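You operate a simulated robot arm through the tools that you are given. There is no shell and no other tool.

The job below is to be done with a simulated robot arm. You get a single attempt, and the scene is never put back.

TASK
Push the key in the jig up to its stop, clamp it and brush a strip of glue along it.
Fine: knob to HOLD; glue from the pot; brush back in the cup, lid back on; the bar stays up. A coat counts when it lies all over at full strength: go over it till it gets no stronger.
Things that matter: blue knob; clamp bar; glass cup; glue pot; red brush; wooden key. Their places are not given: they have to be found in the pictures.

The check looks at the end state, three seconds after you hand in, the way a careful person would. Anything else that was tipped, shoved, dropped, spilled or broken makes it a failure. Lids that push on must go on centred and level and be pressed home; caps that screw on are set level and turned clockwise until they are tight.

THE ROBOT
A 6-joint arm with a two-finger parallel gripper, fixed in place. Base frame: the origin is at the foot of the arm, x ahead of it, y to its left, z up; the work surface is at about z = 0.78. Readings come in m, rad, newtons and seconds.
With the tool pointing down near the work surface it reaches from about 0.26 to 0.68 m from the base axis. Its first joint turns from -1.152 to 1.152 rad. Payload 2.9 kg.
Tool frame: the origin (TCP) lies between the finger pads and is the grasp point; the fingertips stand 0.03 m ahead of it; z points along the fingers, y is the line along which they close. The gripper opens to 0.11 m. The fingers are 0.02 m wide and 0.01 m thick; the gripper's body (0.048 by 0.112 m) begins 0.055 m behind the TCP.
Orientation is told as [roll, pitch, yaw] about the base's x, y, z axes, in that order, counted from this pose: with the fingers straight down and closing along the base's y, the tool's x points along the base's -x, its y along +y and its z along -z.

THE INTERFACE
- The arm moves only by the tool arm_command. Its arguments are lists of equal length, an entry for each row: "grip": the finger opening in m, from 0 to 0.11; "linear": the shift along the tool's x, y, z in m, a list of three; "dr": the turn, a rotation vector about the tool's x, y, z in rad, a list of three. In form: {"grip": [grip, ...], "linear": [[x, y, z], ...], "dr": [[ax, ay, az], ...]}. A call has 1 to 20 rows; each row shifts and turns the commanded pose from where the row before left it, along the tool's axes as they then stand. Each row takes 0.2 s and may step no farther than 0.05 m and 0.15 rad from the row before; otherwise, or with a gripper value out of range, the whole call is refused. A pose out of reach is approached as far as the arm can. The call stops where the force on the tool passes 40 N (or 10 N more than at its start, if that is more) or the arm is blocked; 0.2 s more then pass. The fingers move at their own pace (about 0.108 m/s each) and stop on an object; they squeeze with about 30 N. The grip force told is the motor's: it shows also when the fingers shut on nothing. Time passes only in rows, and 0.2 s behind the last, so rows that do not move let the fingers close. The reply holds the time, the measured pose of the TCP, the force on the tool along the base axes, the opening and the grip force, in the units named above and with some noise, with the torque about the TCP (base axes, N m) and any sound that the robot's microphone picked up, and new pictures: "pictures" is both (left out), scene, wrist or none.
- Cameras (640 x 400 px; columns grow to the right, rows downward): "scene" is fixed at [0.0754, 0.429, 1.3944]; the picture's right is [-0.79, -0.61, 0.00], its down [-0.30, 0.39, -0.87] and it looks along [0.53, -0.69, -0.49] (base axes); focal length 313 px, centre (320, 200). "wrist" rides on the gripper at [0.072, 0.017, -0.103] in the tool frame; the picture's right is [-0.23, 0.97, 0.00], its down [-0.76, -0.18, -0.62] and it looks along [-0.61, -0.14, 0.78] (tool axes); focal length 222 px, centre (320, 200).
- pixel_to_xyz(camera, pixels): for up to 12 pixels [column, row] of the newest picture of that camera ("zoom" is the newest enlarged one), the place [x, y, z] in the base frame of the surface seen there, good to about 0.003 m. No time passes.
- close_up(camera, box): a new picture of the part [left, top, right, bottom] of that camera's present view, enlarged. No time passes.
- finish_job(): hands the job in; it is judged then, once.

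Open the gripper and draw the arm clear of the work before you hand the job in, unless the task says otherwise.

The tools are called after ">>>" as a command line: name --argument value ..., lists and objects as JSON in quotes. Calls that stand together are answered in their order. arm_command: Moves the arm, as the interface text tells. Its arguments: {"type":"object","properties":{"grip":{"type":"array","items":{"type":"number"}},"linear":{"type":"array","items":{"type":"array","items":{"type":"number"}}},"dr":{"type":"array","items":{"type":"array","items":{"type":"number"}}},"pictures":{"type":"string","enum":["both","scene","wrist","none"]}},"required":["grip","linear","dr"]} The other tools are called the same way: pixel_to_xyz (camera, pixels) gives the place of the surface under pixels of a picture; close_up (camera, box) takes an enlarged picture of a part of a camera's view; finish_job () hands the job in.

At the start:

```text
time_s: 0.0
position: [0.3863, -0.2182, 1.2263]
ee_rot: [0.0, 0.0, 0.0]
ft_force: [-0.6, 0.4, 0.3]
torque: [-0.02, -0.01, 0.01]
width: 0.11
grasp_force: 0.0
```

scene: 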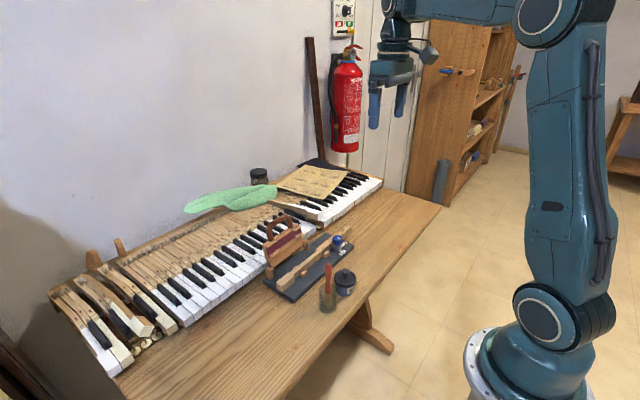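
wrist: 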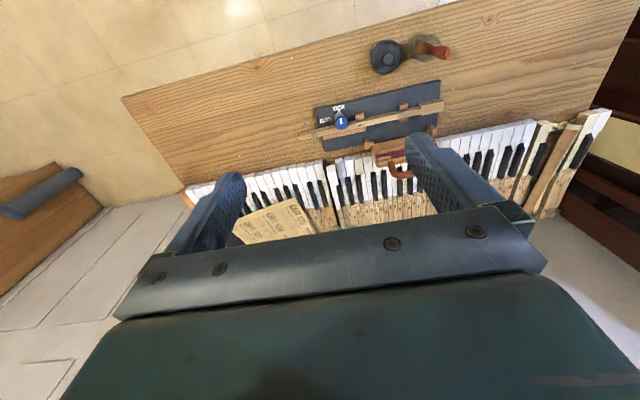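

I see the jig around scene pixels (250-360, 215-310) and at wrist (300-450, 40-170). I'll take enlarged views of both first.

>>> close_up --camera "scene" --box '[240, 200, 380, 320]'

>>> close_up --camera "wrist" --box '[290, 25, 470, 185]'

```text
3.33 times, centred on (310, 260) of scene
```

zoom: 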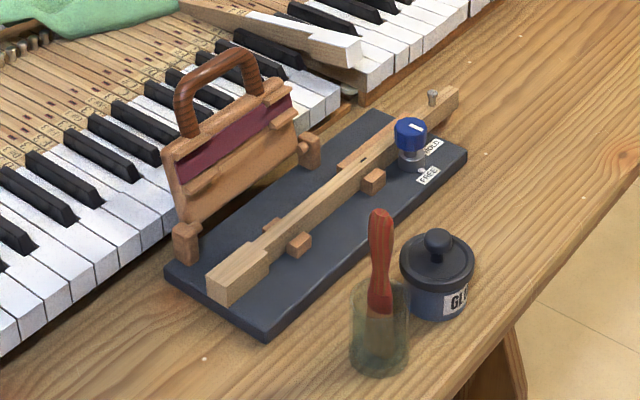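

```text
2.50 times, centred on (380, 105) of wrist
```

zoom: 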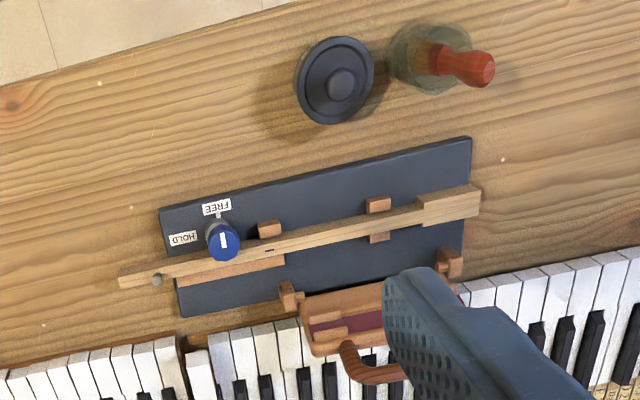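

The wrist zoom shows the key with its wide head at (450,205), the pin end at (140,277), guide blocks at (378,205)/(378,237)/(270,228), knob at (223,240), pot at (335,80), brush handle at (480,68). I'll get their places.

>>> pixel_to_xyz --camera "zoom" --pixels '[[478, 200], [420, 205], [378, 203], [378, 238], [270, 228], [223, 240], [122, 278], [157, 280], [340, 82], [482, 68], [165, 215], [468, 142]]'

>>> pixel_to_xyz --camera "scene" --pixels '[[330, 248], [323, 266], [345, 275], [280, 226], [266, 270], [308, 245], [292, 285], [340, 285], [328, 300], [300, 274], [334, 238], [288, 250]]'

```text
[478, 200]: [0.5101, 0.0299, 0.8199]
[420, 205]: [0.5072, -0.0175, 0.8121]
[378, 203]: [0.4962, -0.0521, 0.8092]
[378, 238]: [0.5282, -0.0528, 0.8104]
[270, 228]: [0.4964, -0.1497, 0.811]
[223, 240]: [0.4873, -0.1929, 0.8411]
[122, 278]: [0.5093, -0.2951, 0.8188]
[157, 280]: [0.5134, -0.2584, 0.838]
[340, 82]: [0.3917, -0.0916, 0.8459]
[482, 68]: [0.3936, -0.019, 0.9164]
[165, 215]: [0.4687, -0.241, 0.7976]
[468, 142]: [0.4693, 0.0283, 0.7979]
```

```text
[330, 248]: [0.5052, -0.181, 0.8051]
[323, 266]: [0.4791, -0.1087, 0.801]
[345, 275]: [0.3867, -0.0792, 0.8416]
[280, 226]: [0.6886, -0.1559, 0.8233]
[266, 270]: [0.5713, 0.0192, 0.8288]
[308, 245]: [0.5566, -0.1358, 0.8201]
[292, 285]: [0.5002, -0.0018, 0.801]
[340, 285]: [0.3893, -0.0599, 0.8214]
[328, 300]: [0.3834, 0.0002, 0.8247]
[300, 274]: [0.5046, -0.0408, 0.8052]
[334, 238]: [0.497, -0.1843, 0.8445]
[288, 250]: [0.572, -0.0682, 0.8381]
```

The key lies along base y at x≈0.51, head at +y, guide blocks at y≈-0.05. I'll move the arm nearer for a closer view of the jig.

>>> arm_command --grip '[0.11, 0.11, 0.11, 0.11, 0.11]' --linear '[[0.0, 0.024, 0.035], [0.0, 0.024, 0.035], [0.0, 0.024, 0.035], [0.0, 0.024, 0.035], [0.0, 0.022, 0.036]]' --dr '[[0, 0, 0], [0, 0, 0], [0, 0, 0], [0, 0, 0], [0, 0, 0]]'

```text
time_s: 1.2
position: [0.3861, -0.0974, 1.0494]
ee_rot: [0.0, 0.001, -0.001]
ft_force: [0.0, -0.2, 0.1]
torque: [-0.01, 0.0, -0.01]
width: 0.1102
grasp_force: 0.0
```

scene: 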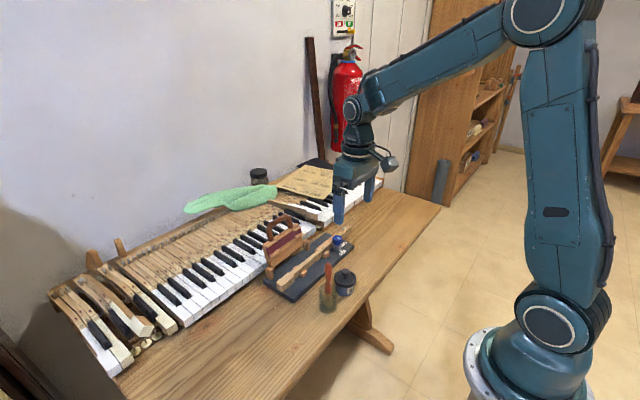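
wrist: 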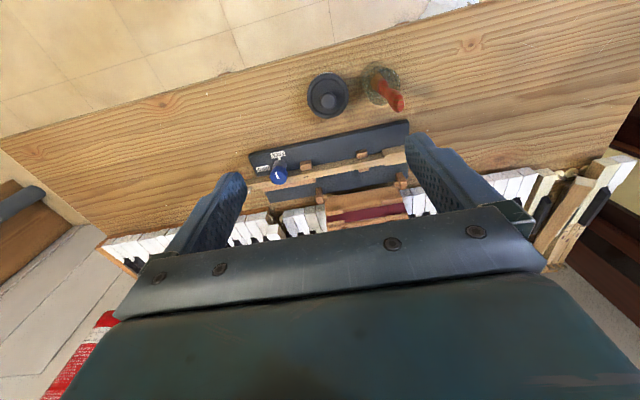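

The jig is now between the fingers in the wrist view (240-410, 120-200). I'll enlarge it and check the key head, blocks and pin.

>>> close_up --camera "wrist" --box '[235, 60, 425, 225]'

>>> close_up --camera "scene" --box '[260, 225, 350, 300]'

```text
2.42 times, centred on (330, 142) of wrist
```

zoom: 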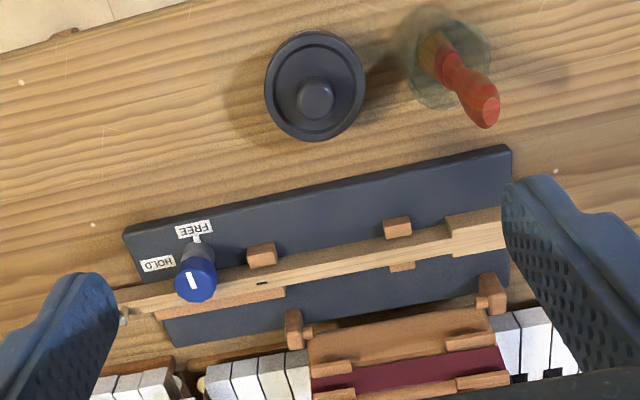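

```text
5.33 times, centred on (305, 262) of scene
```

zoom: 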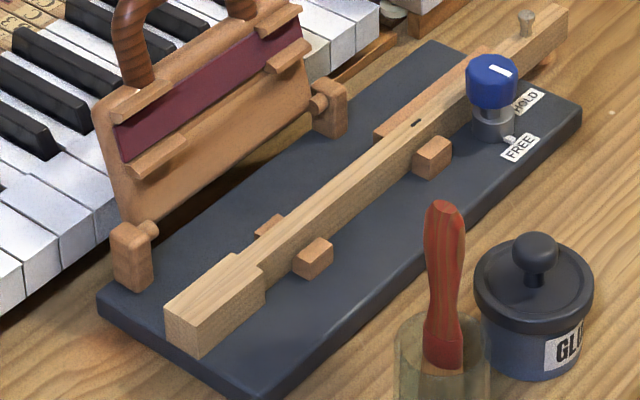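

The head's shoulder (scene zoom (262,268)) faces the blocks at (313,258)/(270,225), so the push is toward -y. I'll look at the pin end and the knob from closer to make sure there's no other stop.

>>> arm_command --grip '[0.11, 0.11, 0.11, 0.11]' --linear '[[-0.012, -0.038, 0.022], [-0.012, -0.038, 0.022], [-0.012, -0.038, 0.022], [-0.012, -0.036, 0.022]]' --dr '[[0, 0, 0], [0, 0, 0], [0, 0, 0], [0, 0, 0]]'

>>> close_up --camera "wrist" --box '[220, 80, 440, 220]'

```text
time_s: 2.2
position: [0.4329, -0.2497, 0.9624]
ee_rot: [-0.001, -0.001, 0.0]
ft_force: [-0.2, 0.7, 0.2]
torque: [-0.02, -0.03, 0.0]
width: 0.1099
grasp_force: 0.1
```

scene: 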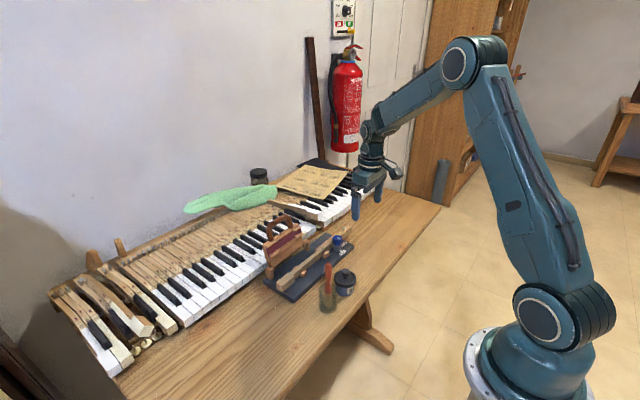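
wrist: 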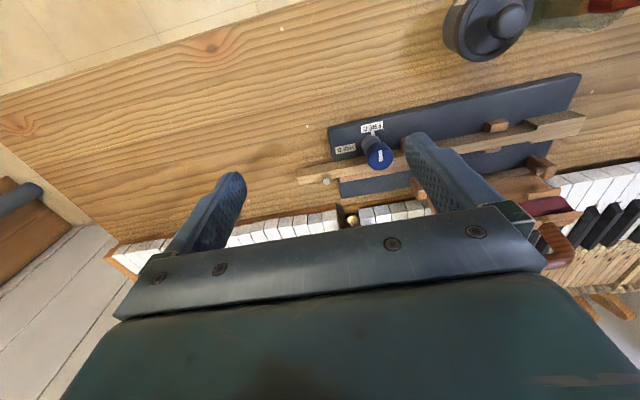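

```text
2.86 times, centred on (330, 150) of wrist
```

zoom: 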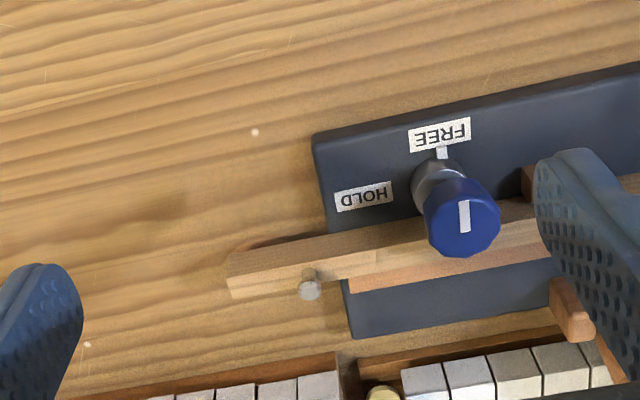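

The pin end hangs free past the plate with no stop there, and the knob mark points at FREE. Next I look at the head end and blocks from close by.

>>> arm_command --grip '[0.11, 0.11, 0.11, 0.11, 0.11, 0.11]' --linear '[[0.0, 0.045, -0.01], [0.0, 0.045, -0.01], [0.0, 0.045, -0.01], [0.0, 0.045, 0], [0.0, 0.045, 0], [0.0, 0.045, 0]]' --dr '[[0, 0, 0], [0, 0, 0], [0, 0, 0], [0, 0, 0], [0, 0, 0], [0, 0, 0]]'

>>> close_up --camera "wrist" --box '[220, 80, 440, 220]'

```text
time_s: 3.6
position: [0.4335, 0.0198, 0.9927]
ee_rot: [0.001, -0.001, 0.0]
ft_force: [-0.8, 0.5, -0.2]
torque: [-0.02, -0.01, -0.03]
width: 0.1099
grasp_force: 0.1
```

scene: 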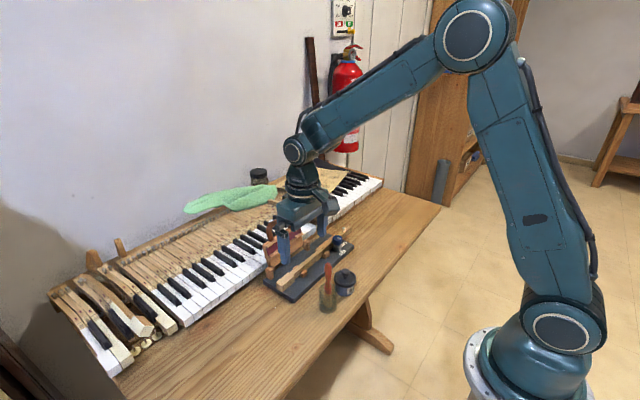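
wrist: 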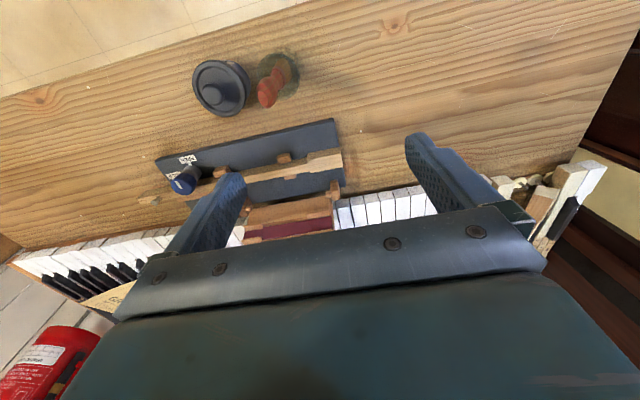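

```text
2.86 times, centred on (330, 150) of wrist
```

zoom: 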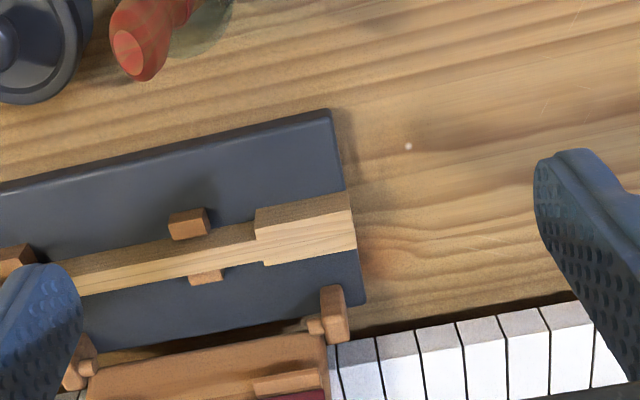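

The head is wider on both sides; its shoulders at zoom (258,215)/(265,262) and the blocks' faces at (210,225)/(222,280). I read these places out to know the travel.

>>> pixel_to_xyz --camera "zoom" --pixels '[[350, 200], [355, 245], [262, 212], [268, 258], [252, 232], [205, 212], [172, 215], [208, 232], [220, 277], [192, 280], [320, 225], [350, 150]]'

>>> close_up --camera "wrist" --box '[260, 140, 350, 200]'

```text
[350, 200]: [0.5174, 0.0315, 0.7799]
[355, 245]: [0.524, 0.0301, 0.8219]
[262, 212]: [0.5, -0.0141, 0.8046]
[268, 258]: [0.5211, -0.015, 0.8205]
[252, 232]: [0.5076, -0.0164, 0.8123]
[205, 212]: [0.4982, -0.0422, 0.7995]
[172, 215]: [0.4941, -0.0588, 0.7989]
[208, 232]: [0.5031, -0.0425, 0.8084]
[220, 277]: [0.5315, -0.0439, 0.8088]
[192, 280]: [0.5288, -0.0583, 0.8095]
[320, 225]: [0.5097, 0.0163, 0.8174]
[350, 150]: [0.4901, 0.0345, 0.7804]
```

```text
6.67 times, centred on (305, 170) of wrist
```

zoom: 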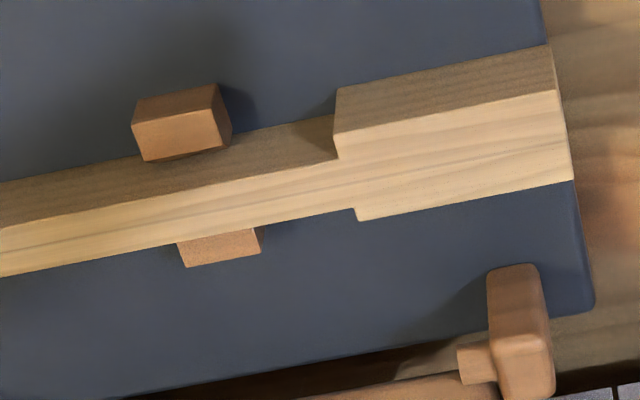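

The shoulders stand at y≈-0.0155 and the block faces at y≈-0.043, so about 27 mm of travel; head end at y≈0.030. Before descending, I check where the upright clamp bar and the cup/brush stand.

>>> pixel_to_xyz --camera "wrist" --pixels '[[290, 212], [320, 205], [290, 230], [260, 232], [325, 225], [336, 192], [270, 90], [290, 70], [222, 88], [345, 215]]'

>>> pixel_to_xyz --camera "scene" --pixels '[[278, 222], [270, 228], [268, 240], [266, 250], [328, 266], [326, 285], [328, 308], [346, 272], [345, 292]]'

```text
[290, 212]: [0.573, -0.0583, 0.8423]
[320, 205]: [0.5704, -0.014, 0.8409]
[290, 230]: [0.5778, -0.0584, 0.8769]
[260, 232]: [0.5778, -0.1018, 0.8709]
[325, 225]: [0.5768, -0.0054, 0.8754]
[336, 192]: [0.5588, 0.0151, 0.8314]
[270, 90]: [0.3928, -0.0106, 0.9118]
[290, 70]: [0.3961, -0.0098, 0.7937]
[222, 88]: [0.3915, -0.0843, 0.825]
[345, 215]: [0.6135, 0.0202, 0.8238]
```

```text
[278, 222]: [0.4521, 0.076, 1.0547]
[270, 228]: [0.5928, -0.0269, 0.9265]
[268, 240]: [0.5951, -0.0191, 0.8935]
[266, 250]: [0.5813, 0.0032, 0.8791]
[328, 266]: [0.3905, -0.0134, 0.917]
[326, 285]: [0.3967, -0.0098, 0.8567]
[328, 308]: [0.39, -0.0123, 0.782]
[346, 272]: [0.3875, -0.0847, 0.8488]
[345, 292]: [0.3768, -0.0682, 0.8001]
```

The bar's face is at x≈0.57 to 0.578, clear of the gripper at x=0.512. I close the fingers and go down beyond the head end at y≈0.065, tips to z≈0.806.

>>> arm_command --grip '[0.06, 0.03, 0.0, 0.0, 0.0, 0.0, 0.0, 0.0]' --linear '[[-0.0262, 0.015, 0.0142], [-0.0262, 0.015, 0.0142], [-0.0262, 0.0152, 0.0143], [0, 0, 0.03], [0, 0, 0.03], [0, 0, 0.03], [0, 0, 0.024], [0, 0, 0]]' --dr '[[0, 0, 0], [0, 0, 0], [0, 0, 0], [0, 0, 0], [0, 0, 0], [0, 0, 0], [0, 0, 0], [0, 0, 0]]'

>>> close_up --camera "scene" --box '[230, 210, 350, 310]'

```text
time_s: 5.4
position: [0.5135, 0.0635, 0.838]
ee_rot: [-0.001, 0.001, -0.001]
ft_force: [1.0, 0.2, -1.0]
torque: [0.01, -0.01, 0.0]
width: 0.0
grasp_force: 29.4
```

scene: 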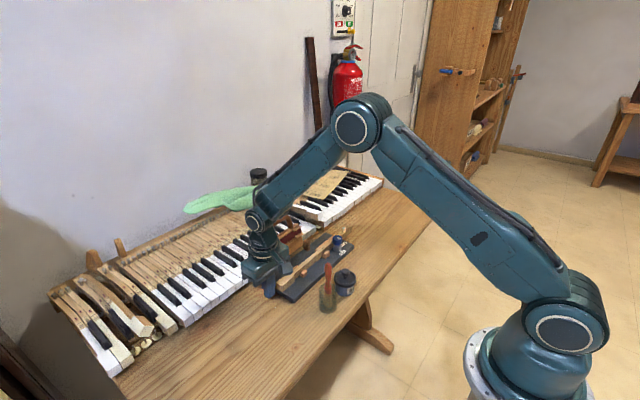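
wrist: 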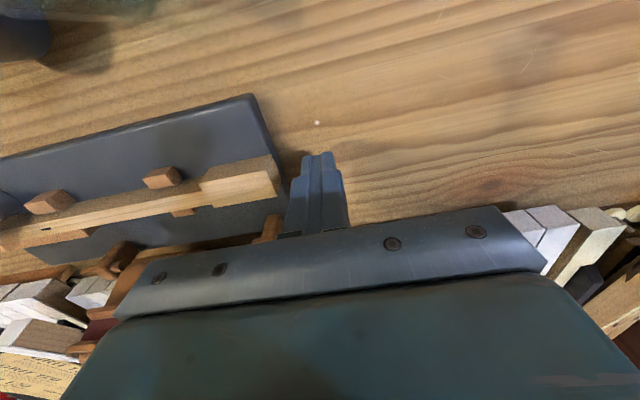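

```text
4.00 times, centred on (290, 260) of scene
```

zoom: 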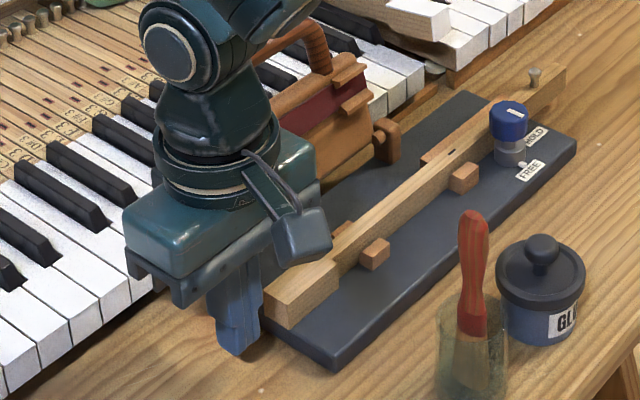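

The fingers are beyond the head end with tips at z≈0.808. I push toward -y in small steps, watching the force.

>>> arm_command --grip '[0.0, 0.0, 0.0, 0.0]' --linear '[[0, -0.01, 0.001], [0, -0.01, 0], [0, -0.008, 0], [0, -0.006, 0]]' --dr '[[0, 0, 0], [0, 0, 0], [0, 0, 0], [0, 0, 0]]'

>>> close_up --camera "wrist" --box '[180, 100, 380, 240]'

```text
time_s: 6.4
position: [0.5131, 0.0315, 0.8356]
ee_rot: [0.0, -0.001, 0.0]
ft_force: [0.3, 0.1, 0.3]
torque: [-0.01, 0.02, -0.01]
width: 0.0001
grasp_force: 29.8
```

scene: 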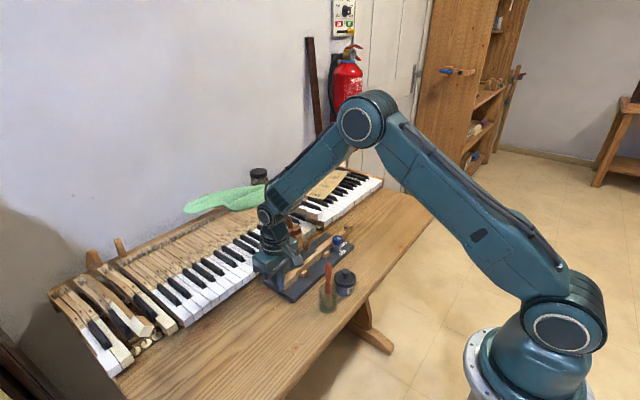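
wrist: 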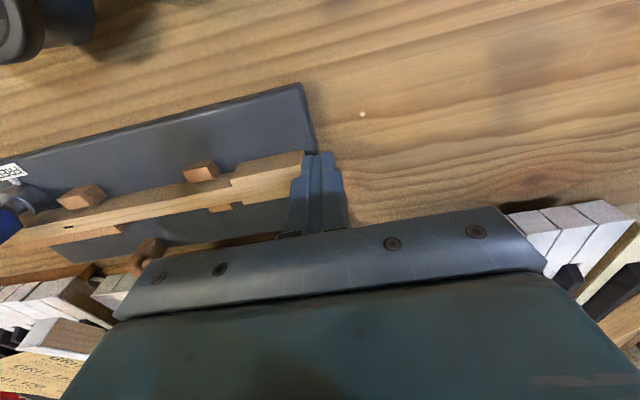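

```text
2.86 times, centred on (280, 170) of wrist
```

zoom: 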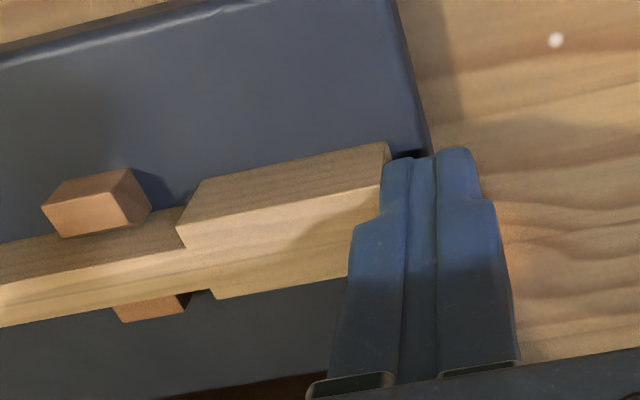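

The key slides easily (no force) and the gap between shoulder (185,220) and block (150,205) has about 18 mm left. I go on with 4 mm steps, then finer ones.

>>> arm_command --grip '[0.0, 0.0, 0.0, 0.0, 0.0]' --linear '[[0, -0.004, 0], [0, -0.004, 0], [0, -0.004, 0], [0, -0.003, 0], [0, 0, 0]]' --dr '[[0, 0, 0], [0, 0, 0], [0, 0, 0], [0, 0, 0], [0, 0, 0]]' --pictures "wrist"

>>> close_up --camera "wrist" --box '[180, 100, 380, 240]'

```text
time_s: 7.6
position: [0.5121, 0.016, 0.8358]
ee_rot: [-0.001, -0.002, 0.0]
ft_force: [0.0, -0.8, -0.2]
torque: [-0.02, 0.04, 0.0]
width: 0.0001
grasp_force: 29.8
```

wrist: 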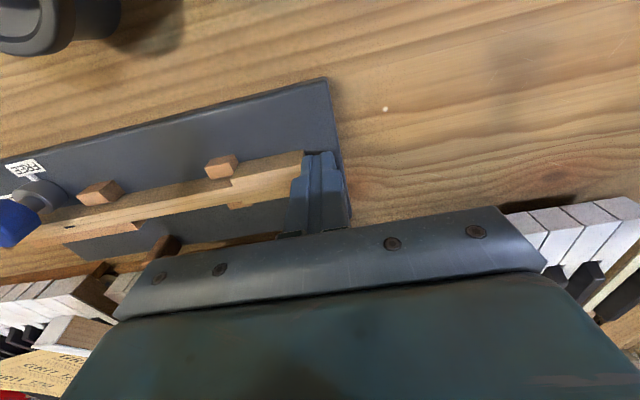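

```text
2.86 times, centred on (280, 170) of wrist
```

zoom: 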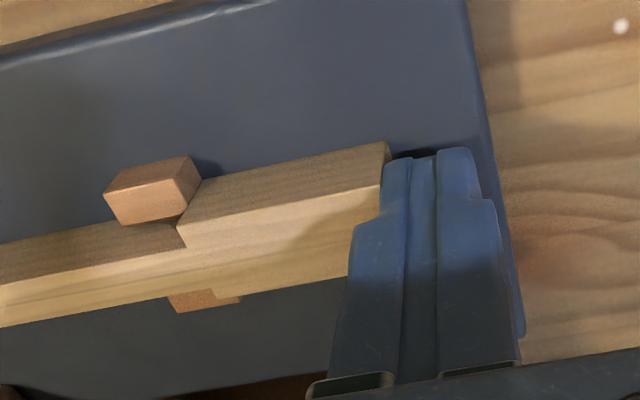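

The shoulder is now nearly touching the block (190,195), a few mm left. I continue in 1 mm steps until the force rises.

>>> arm_command --grip '[0.0, 0.0, 0.0, 0.0, 0.0]' --linear '[[0, -0.001, 0], [0, -0.001, 0], [0, -0.001, 0], [0, -0.001, 0], [0, 0, 0]]' --dr '[[0, 0, 0], [0, 0, 0], [0, 0, 0], [0, 0, 0], [0, 0, 0]]' --pictures "wrist"

>>> close_up --camera "wrist" --box '[180, 100, 380, 240]'

```text
time_s: 8.8
position: [0.5126, 0.0154, 0.8349]
ee_rot: [0.003, 0.001, 0.005]
ft_force: [1.2, 19.5, 2.0]
torque: [0.37, -0.01, -0.05]
width: 0.0
grasp_force: 30.0
```

wrist: 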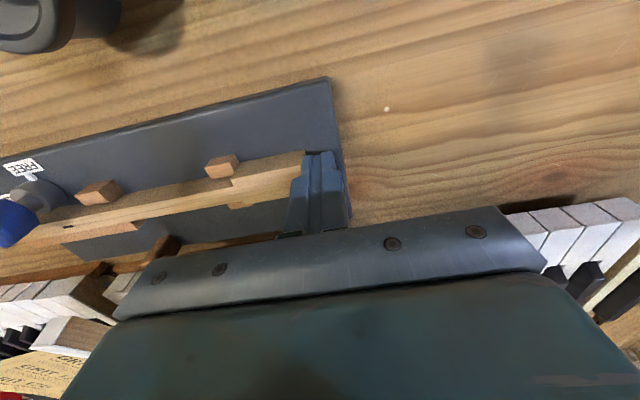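

```text
2.86 times, centred on (280, 170) of wrist
```

zoom: 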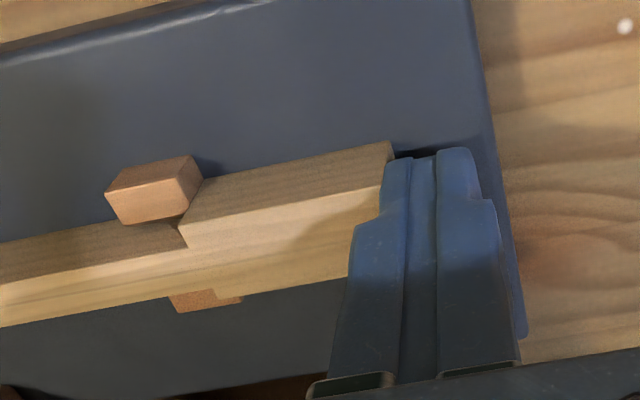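

Force along y rose to 19.5 N with the shoulder flush on both blocks: the key is at its stop. I back the fingers off, rise, and go above the knob with the gripper open.

>>> arm_command --grip '[0.0, 0.0, 0.0, 0.0, 0.0, 0.03, 0.06, 0.08, 0.08, 0.08, 0.08]' --linear '[[0, 0.006, 0], [0, 0.012, 0], [0, 0, -0.035], [0, 0, -0.035], [0, 0, -0.04], [0.005, -0.045, 0], [0.005, -0.045, 0], [0.005, -0.045, 0], [0.005, -0.045, 0], [0.005, -0.043, 0], [0, 0, 0]]' --dr '[[0, 0, 0], [0, 0, 0], [0, 0, 0], [0, 0, 0], [0, 0, 0], [0, 0, 0], [0, 0, 0], [0, 0, 0], [0, 0, 0], [0, 0, 0], [0, 0, 0]]'

>>> close_up --camera "wrist" --box '[240, 80, 420, 200]'

>>> close_up --camera "scene" --box '[260, 225, 360, 305]'

```text
time_s: 11.2
position: [0.4903, -0.1938, 0.9447]
ee_rot: [0.0, 0.0, 0.0]
ft_force: [-0.7, 0.2, -0.7]
torque: [-0.02, 0.01, -0.01]
width: 0.0801
grasp_force: 0.1
```

scene: 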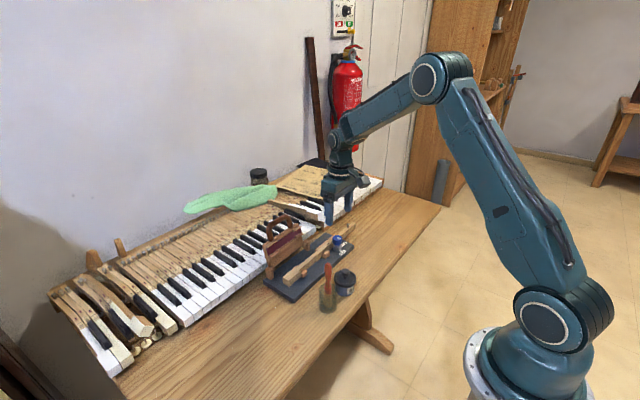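
wrist: 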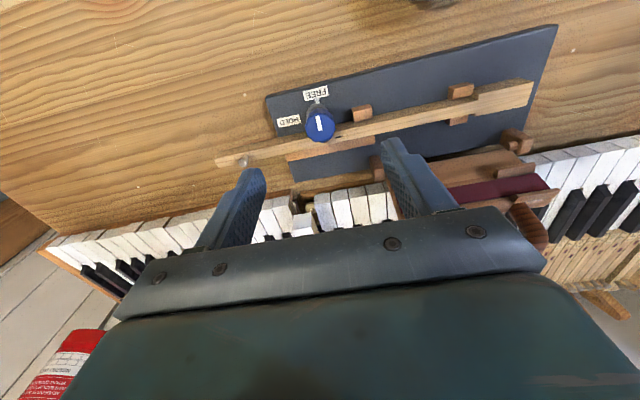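

```text
3.33 times, centred on (330, 140) of wrist
```

zoom: 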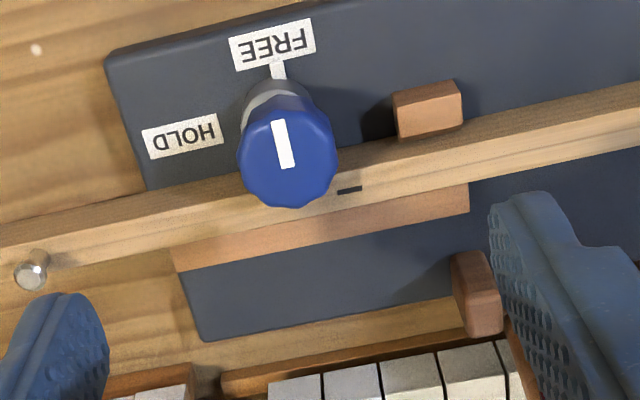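

```text
5.00 times, centred on (310, 265) of scene
```

zoom: 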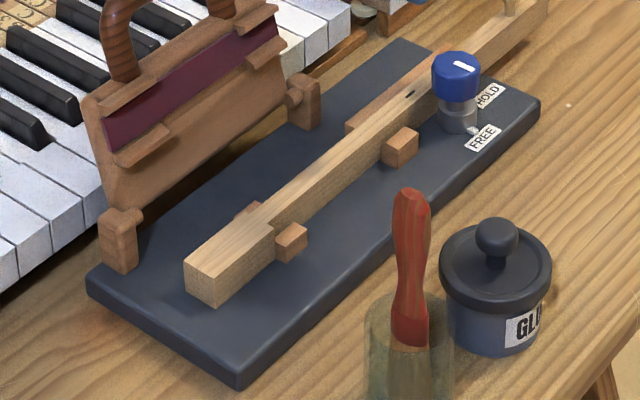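

The key head sits against both blocks. I now read the blue knob's cap outline from the scene zoom (432-480, 52-100), and from the wrist view (305-335, 105-143).

>>> pixel_to_xyz --camera "zoom" --pixels '[[456, 56], [456, 63], [456, 70], [436, 64], [477, 64], [456, 80], [456, 96], [458, 110], [458, 122], [458, 134]]'

>>> pixel_to_xyz --camera "wrist" --pixels '[[308, 126], [320, 116], [320, 124], [332, 126], [320, 136], [318, 104], [316, 93], [290, 121], [346, 127]]'

```text
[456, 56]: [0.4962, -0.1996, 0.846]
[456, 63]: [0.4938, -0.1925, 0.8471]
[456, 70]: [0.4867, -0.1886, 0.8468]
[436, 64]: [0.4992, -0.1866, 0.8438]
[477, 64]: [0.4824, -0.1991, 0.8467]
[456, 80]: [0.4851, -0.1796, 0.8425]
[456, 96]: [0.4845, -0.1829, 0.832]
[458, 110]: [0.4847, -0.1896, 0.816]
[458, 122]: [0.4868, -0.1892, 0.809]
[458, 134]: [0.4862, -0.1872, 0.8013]
```

```text
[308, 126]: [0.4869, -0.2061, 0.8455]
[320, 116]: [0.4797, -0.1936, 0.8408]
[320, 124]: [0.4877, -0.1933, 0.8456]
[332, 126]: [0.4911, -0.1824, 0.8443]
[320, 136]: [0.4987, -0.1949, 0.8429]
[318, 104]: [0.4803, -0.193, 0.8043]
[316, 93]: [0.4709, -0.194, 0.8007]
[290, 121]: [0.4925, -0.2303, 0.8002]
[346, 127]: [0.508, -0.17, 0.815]
```

The knob's axis is at about (0.490, -0.194), cap from z≈0.829 to 0.8465; FREE lies to its -x, HOLD to its -y, so I need +90° about z. I descend with an opening of 0.05 to TCP z≈0.857 and grip.

>>> arm_command --grip '[0.05, 0.05, 0.05, 0.05, 0.0, 0.0, 0.0]' --linear '[[0, 0, 0.03], [0, 0, 0.03], [0, 0, 0.0275], [0, 0, 0], [0, 0, 0], [0, 0, 0], [0, 0, 0]]' --dr '[[0, 0, 0], [0, 0, 0], [0, 0, 0], [0, 0, 0], [0, 0, 0], [0, 0, 0], [0, 0, 0]]'

>>> close_up --camera "wrist" --box '[240, 100, 420, 220]'

```text
time_s: 12.8
position: [0.4872, -0.1936, 0.8585]
ee_rot: [-0.002, 0.0, -0.001]
ft_force: [1.6, -12.0, -1.0]
torque: [-0.21, -0.33, -0.06]
width: 0.0282
grasp_force: 29.9
```

scene: 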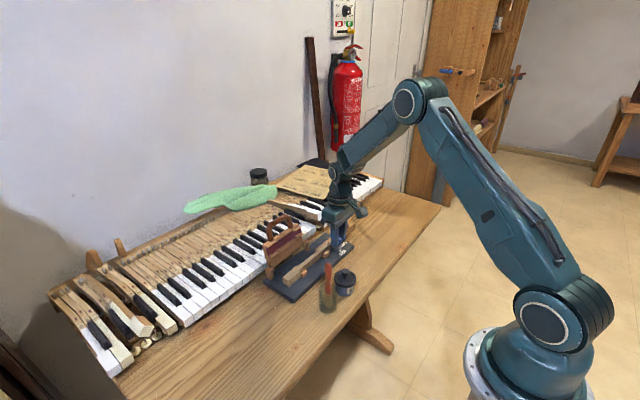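
wrist: 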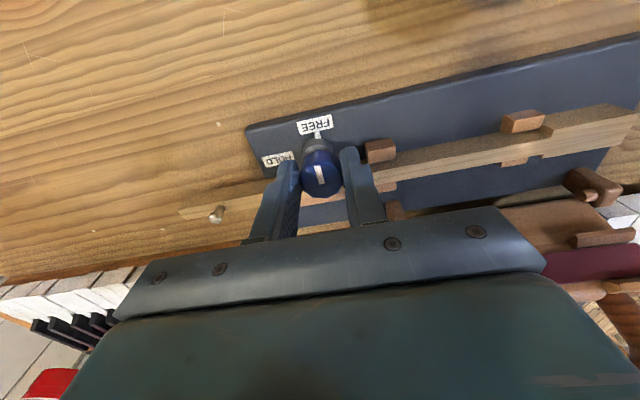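

```text
3.33 times, centred on (330, 160) of wrist
```

zoom: 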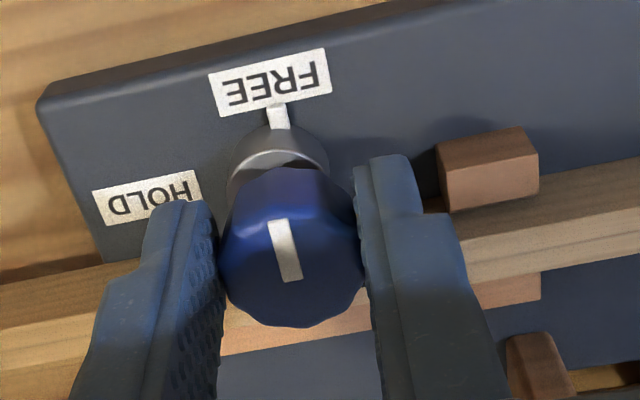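

The grip holds the knob (width 28 mm) with -12 N sideways in y, so the axis sits slightly more to -y. I shift 2 mm that way to unload before turning.

>>> arm_command --grip '[0.0, 0.0]' --linear '[[0, -0.002, 0], [0, 0, 0]]' --dr '[[0, 0, 0], [0, 0, 0]]' --pictures "none"

```text
time_s: 13.4
position: [0.4871, -0.1938, 0.8582]
ee_rot: [0.001, 0.0, 0.002]
ft_force: [-0.9, -4.8, 2.9]
torque: [-0.04, -0.07, 0.01]
width: 0.0282
grasp_force: 29.8
```

Sideways force dropped to -4.8 N; I shift 1.2 mm more and begin turning -tool z (counterclockwise from above), a third of the way first.

>>> arm_command --grip '[0.0, 0.0, 0.0, 0.0, 0.0]' --linear '[[0, -0.0012, 0], [0, 0, 0], [0, 0, 0], [0, 0, 0], [0, 0, 0]]' --dr '[[0, 0, 0], [0, 0, -0.13], [0, 0, -0.13], [0, 0, -0.13], [0, 0, -0.13]]' --pictures "both"

>>> close_up --camera "scene" --box '[290, 215, 370, 279]'

```text
time_s: 14.6
position: [0.4884, -0.1959, 0.8572]
ee_rot: [-0.001, -0.003, 0.524]
ft_force: [7.3, -2.3, 1.4]
torque: [-0.06, -0.17, -0.05]
width: 0.0277
grasp_force: 30.0
```

scene: 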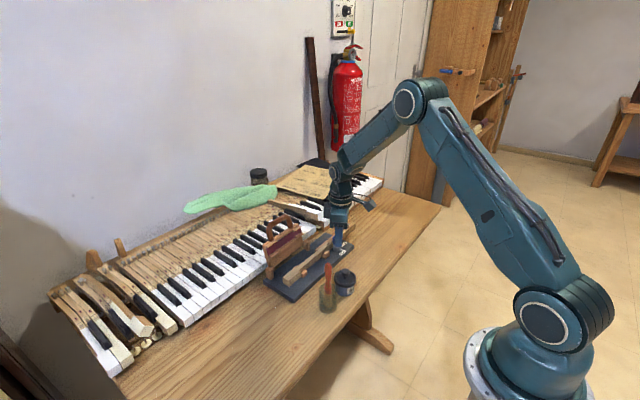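
wrist: 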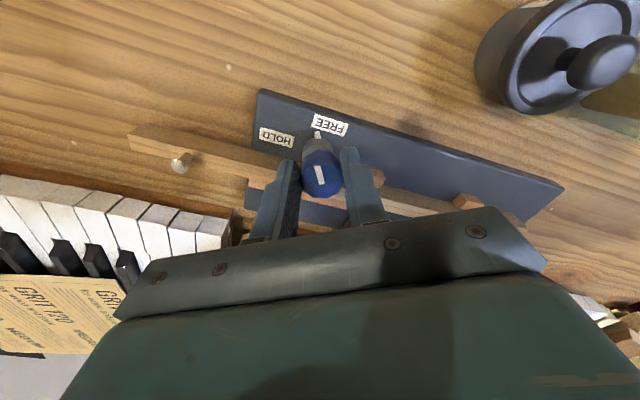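

```text
6.25 times, centred on (330, 247) of scene
```

zoom: 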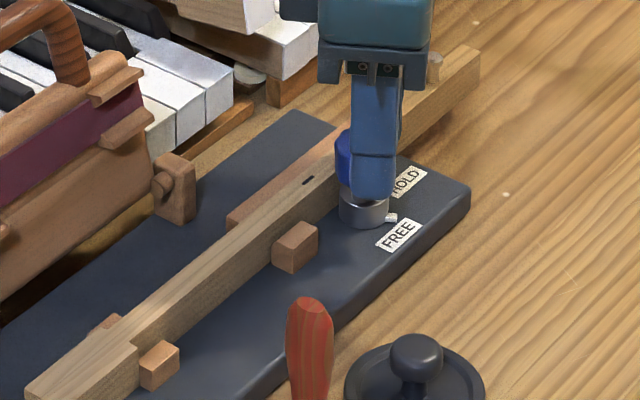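

The pointer (scene zoom (390,217)) has moved with the tool from FREE toward HOLD. I unload the +x side force slightly and go on turning, up to about 1.43 rad.

>>> arm_command --grip '[0.0, 0.0, 0.0, 0.0, 0.0, 0.0, 0.0]' --linear '[[-0.0013, -0.0008, 0], [0, 0, 0], [0, 0, 0], [0, 0, 0], [0, 0, 0], [0, 0, 0], [0, 0, 0]]' --dr '[[0, 0, -0.13], [0, 0, -0.13], [0, 0, -0.13], [0, 0, -0.13], [0, 0, -0.13], [0, 0, -0.13], [0, 0, -0.13]]'

>>> close_up --camera "scene" --box '[290, 215, 370, 279]'

>>> close_up --camera "wrist" --box '[240, 100, 420, 220]'

```text
time_s: 16.2
position: [0.4898, -0.1956, 0.8587]
ee_rot: [-0.003, -0.002, 1.434]
ft_force: [11.5, -16.3, 0.4]
torque: [-0.29, -0.18, -0.08]
width: 0.0279
grasp_force: 29.9
```

scene: 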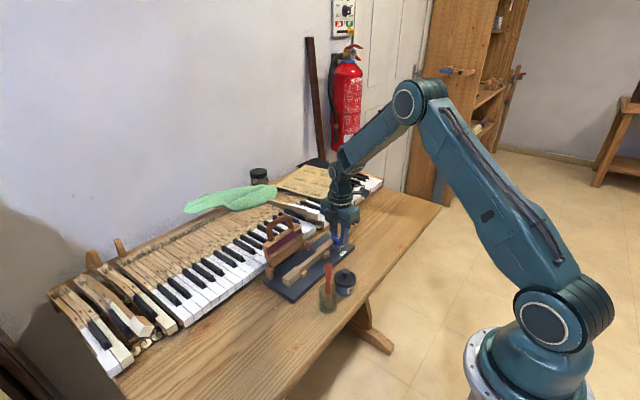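
wrist: 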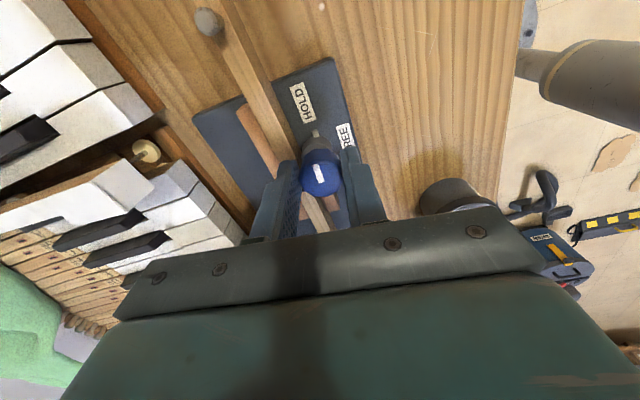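

```text
6.25 times, centred on (330, 247) of scene
```

zoom: 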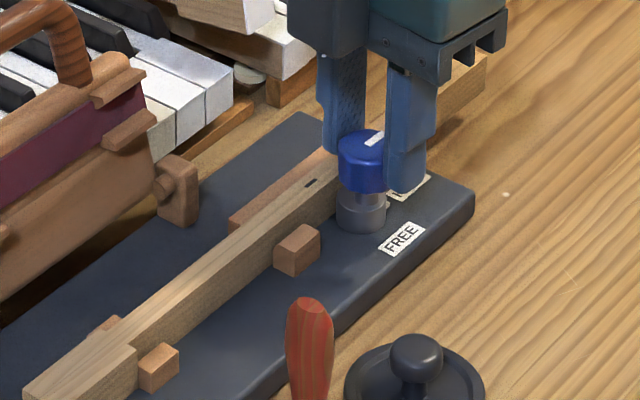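

```text
3.33 times, centred on (330, 160) of wrist
```

zoom: 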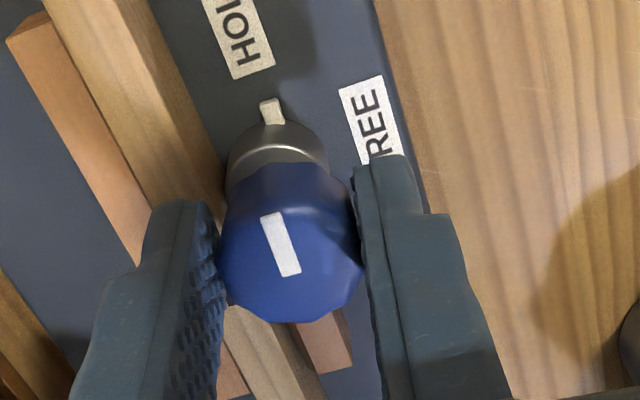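

The pointer is close to HOLD (scene label hidden behind the finger), with side forces (11.5, -16.3) N from an off-axis grip. I unload these first, then turn the remaining ~0.14 rad.

>>> arm_command --grip '[0.0, 0.0, 0.0]' --linear '[[0.0016, -0.0015, 0], [0.0015, -0.0015, 0], [0, 0, 0]]' --dr '[[0, 0, 0], [0, 0, 0], [0, 0, 0]]' --pictures "none"

```text
time_s: 17.0
position: [0.4894, -0.1962, 0.8572]
ee_rot: [0.008, -0.005, 1.434]
ft_force: [-13.6, 13.3, 18.4]
torque: [0.33, 0.34, 0.01]
width: 0.028
grasp_force: 29.6
```

The correction overshot (now -13.6, 13.3, and 18.4 N upward), so I take half of it back and rise 1 mm.

>>> arm_command --grip '[0.0, 0.0, 0.0]' --linear '[[-0.0015, 0.0015, -0.001], [0, 0, 0], [0, 0, 0]]' --dr '[[0, 0, 0], [0, 0, 0], [0, 0, 0]]' --pictures "none"

```text
time_s: 17.8
position: [0.4891, -0.1963, 0.8577]
ee_rot: [0.004, 0.002, 1.431]
ft_force: [-4.0, 7.4, -0.3]
torque: [0.51, -0.11, 0.03]
width: 0.0278
grasp_force: 29.5
```

Forces are small now. I turn the last 0.137 rad in two steps with a slight correction.

>>> arm_command --grip '[0.0, 0.0, 0.0]' --linear '[[-0.0009, 0.0006, 0], [0, 0, 0], [0, 0, 0]]' --dr '[[0, 0, -0.07], [0, 0, -0.07], [0, 0, 0]]' --pictures "both"

>>> close_up --camera "wrist" --box '[240, 90, 420, 210]'

```text
time_s: 18.6
position: [0.4903, -0.1983, 0.8584]
ee_rot: [-0.001, 0.003, 1.569]
ft_force: [3.2, -5.3, 0.6]
torque: [-0.43, -0.07, -0.16]
width: 0.028
grasp_force: 29.8
```

scene: 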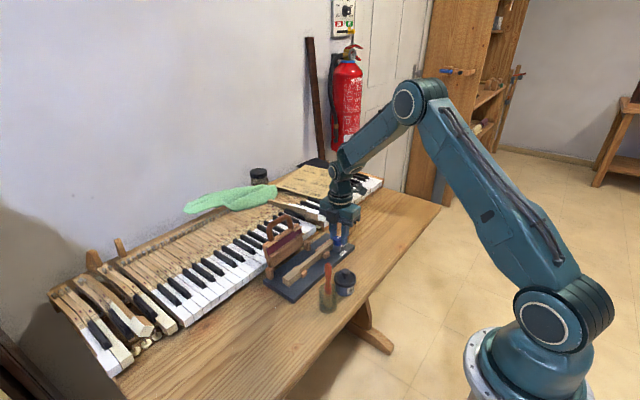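
wrist: 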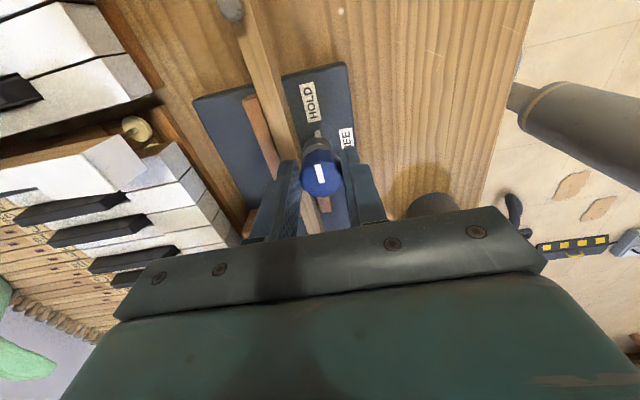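

```text
3.33 times, centred on (330, 150) of wrist
```

zoom: 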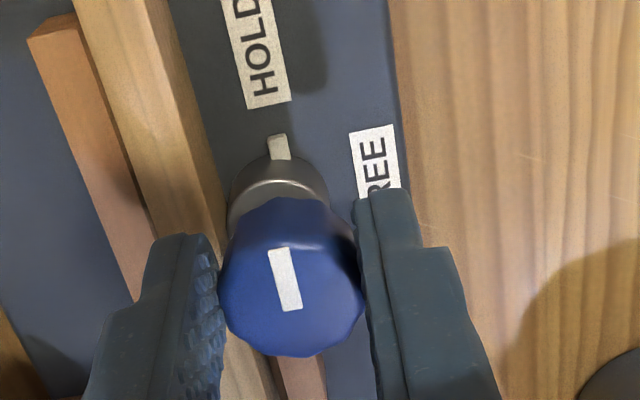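

The pointer now aims at the HOLD label and there is some torque (-0.16 N m). I release, rise and turn the tool back to yaw 0 to look at it squarely.

>>> arm_command --grip '[0.05, 0.05, 0.05, 0.05, 0.05, 0.05, 0.05, 0.05, 0.05, 0.05, 0.05, 0.05, 0.05, 0.05]' --linear '[[0, 0, 0], [0, 0, 0], [0, 0, -0.04], [0, 0, -0.045], [0, 0, 0], [0, 0, 0], [0, 0, 0], [0, 0, 0], [0, 0, 0], [0, 0, 0], [0, 0, 0], [0, 0, 0], [0, 0, 0], [0, 0, 0]]' --dr '[[0, 0, 0], [0, 0, 0], [0, 0, 0], [0, 0, 0.14], [0, 0, 0.15], [0, 0, 0.15], [0, 0, 0.15], [0, 0, 0.15], [0, 0, 0.15], [0, 0, 0.15], [0, 0, 0.15], [0, 0, 0.15], [0, 0, 0.15], [0, 0, 0.081]]'

>>> close_up --camera "wrist" --box '[240, 80, 420, 200]'

>>> close_up --camera "scene" --box '[260, 225, 360, 305]'

```text
time_s: 21.6
position: [0.4907, -0.197, 0.9425]
ee_rot: [0.001, 0.002, -0.002]
ft_force: [0.1, 0.4, -0.1]
torque: [0.01, -0.01, 0.03]
width: 0.0501
grasp_force: 0.1
```

scene: 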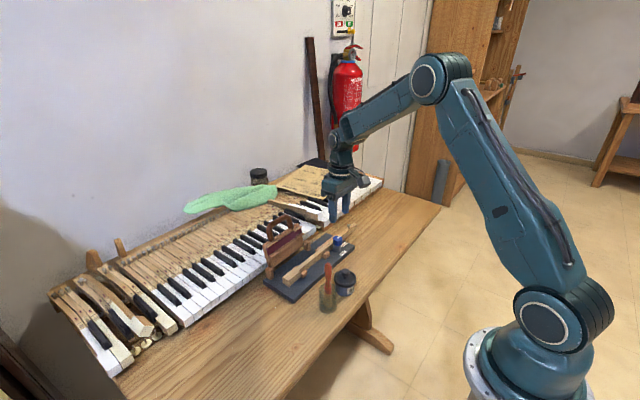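
wrist: 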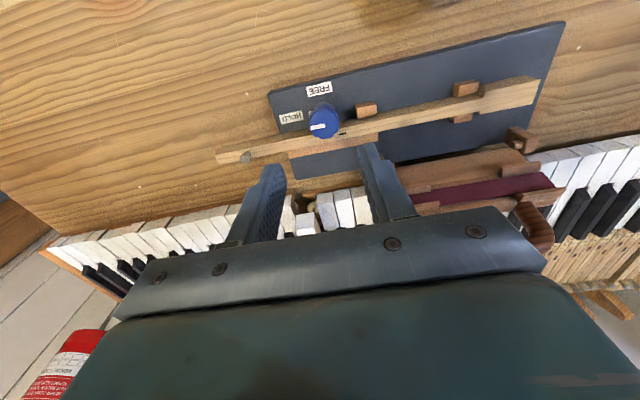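

```text
3.33 times, centred on (330, 140) of wrist
```

zoom: 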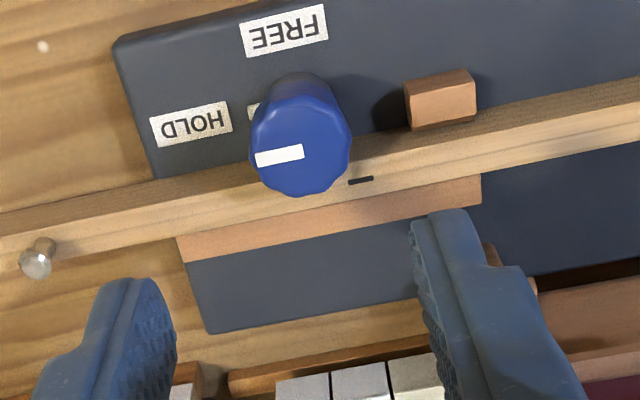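

```text
5.00 times, centred on (310, 265) of scene
```

zoom: 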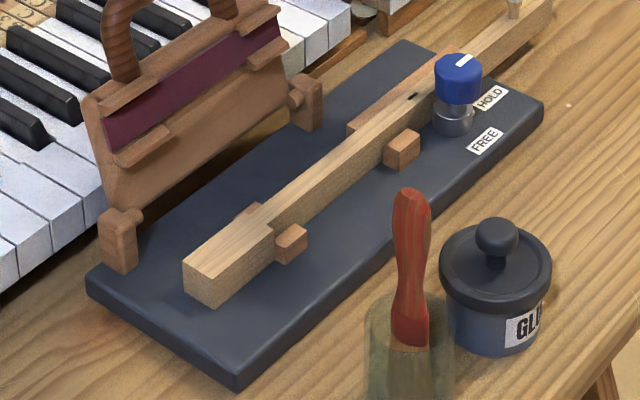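

The white mark now points along the key toward HOLD. I measure the mark's ends (wrist (312,127) and (324,125)) to check how exactly, and the clamp touching the key.

>>> pixel_to_xyz --camera "wrist" --pixels '[[312, 127.4], [314, 127], [323, 125.3], [321, 125.7], [290, 117], [318, 89], [310, 113]]'

>>> close_up --camera "wrist" --box '[290, 90, 360, 140]'

>>> close_up --camera "scene" --box '[320, 225, 360, 255]'

```text
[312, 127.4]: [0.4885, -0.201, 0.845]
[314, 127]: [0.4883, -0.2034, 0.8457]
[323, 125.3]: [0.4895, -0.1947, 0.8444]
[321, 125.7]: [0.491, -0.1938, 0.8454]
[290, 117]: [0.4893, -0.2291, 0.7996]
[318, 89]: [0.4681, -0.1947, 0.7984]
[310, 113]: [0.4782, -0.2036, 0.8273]
```

```text
8.00 times, centred on (325, 115) of wrist
```

zoom: 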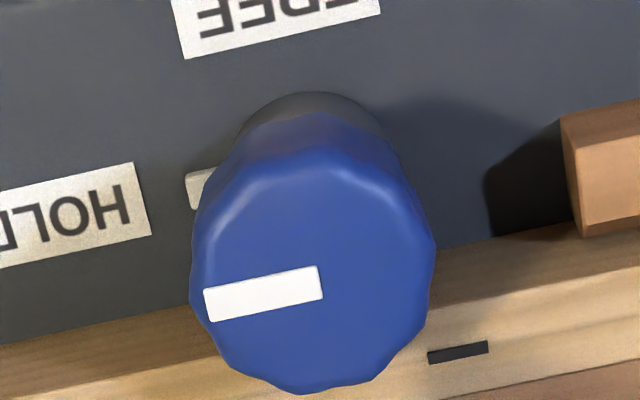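

```text
13.33 times, centred on (340, 240) of scene
```

zoom: 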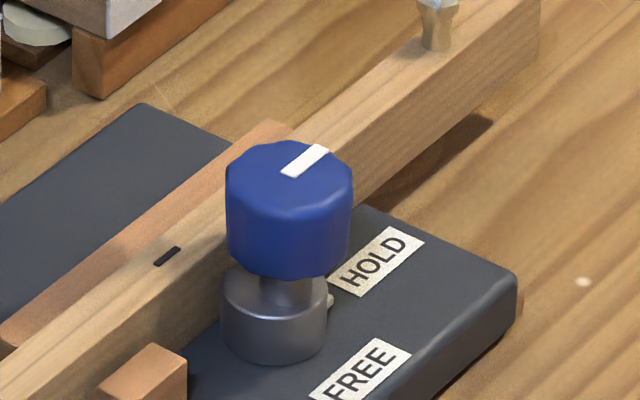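

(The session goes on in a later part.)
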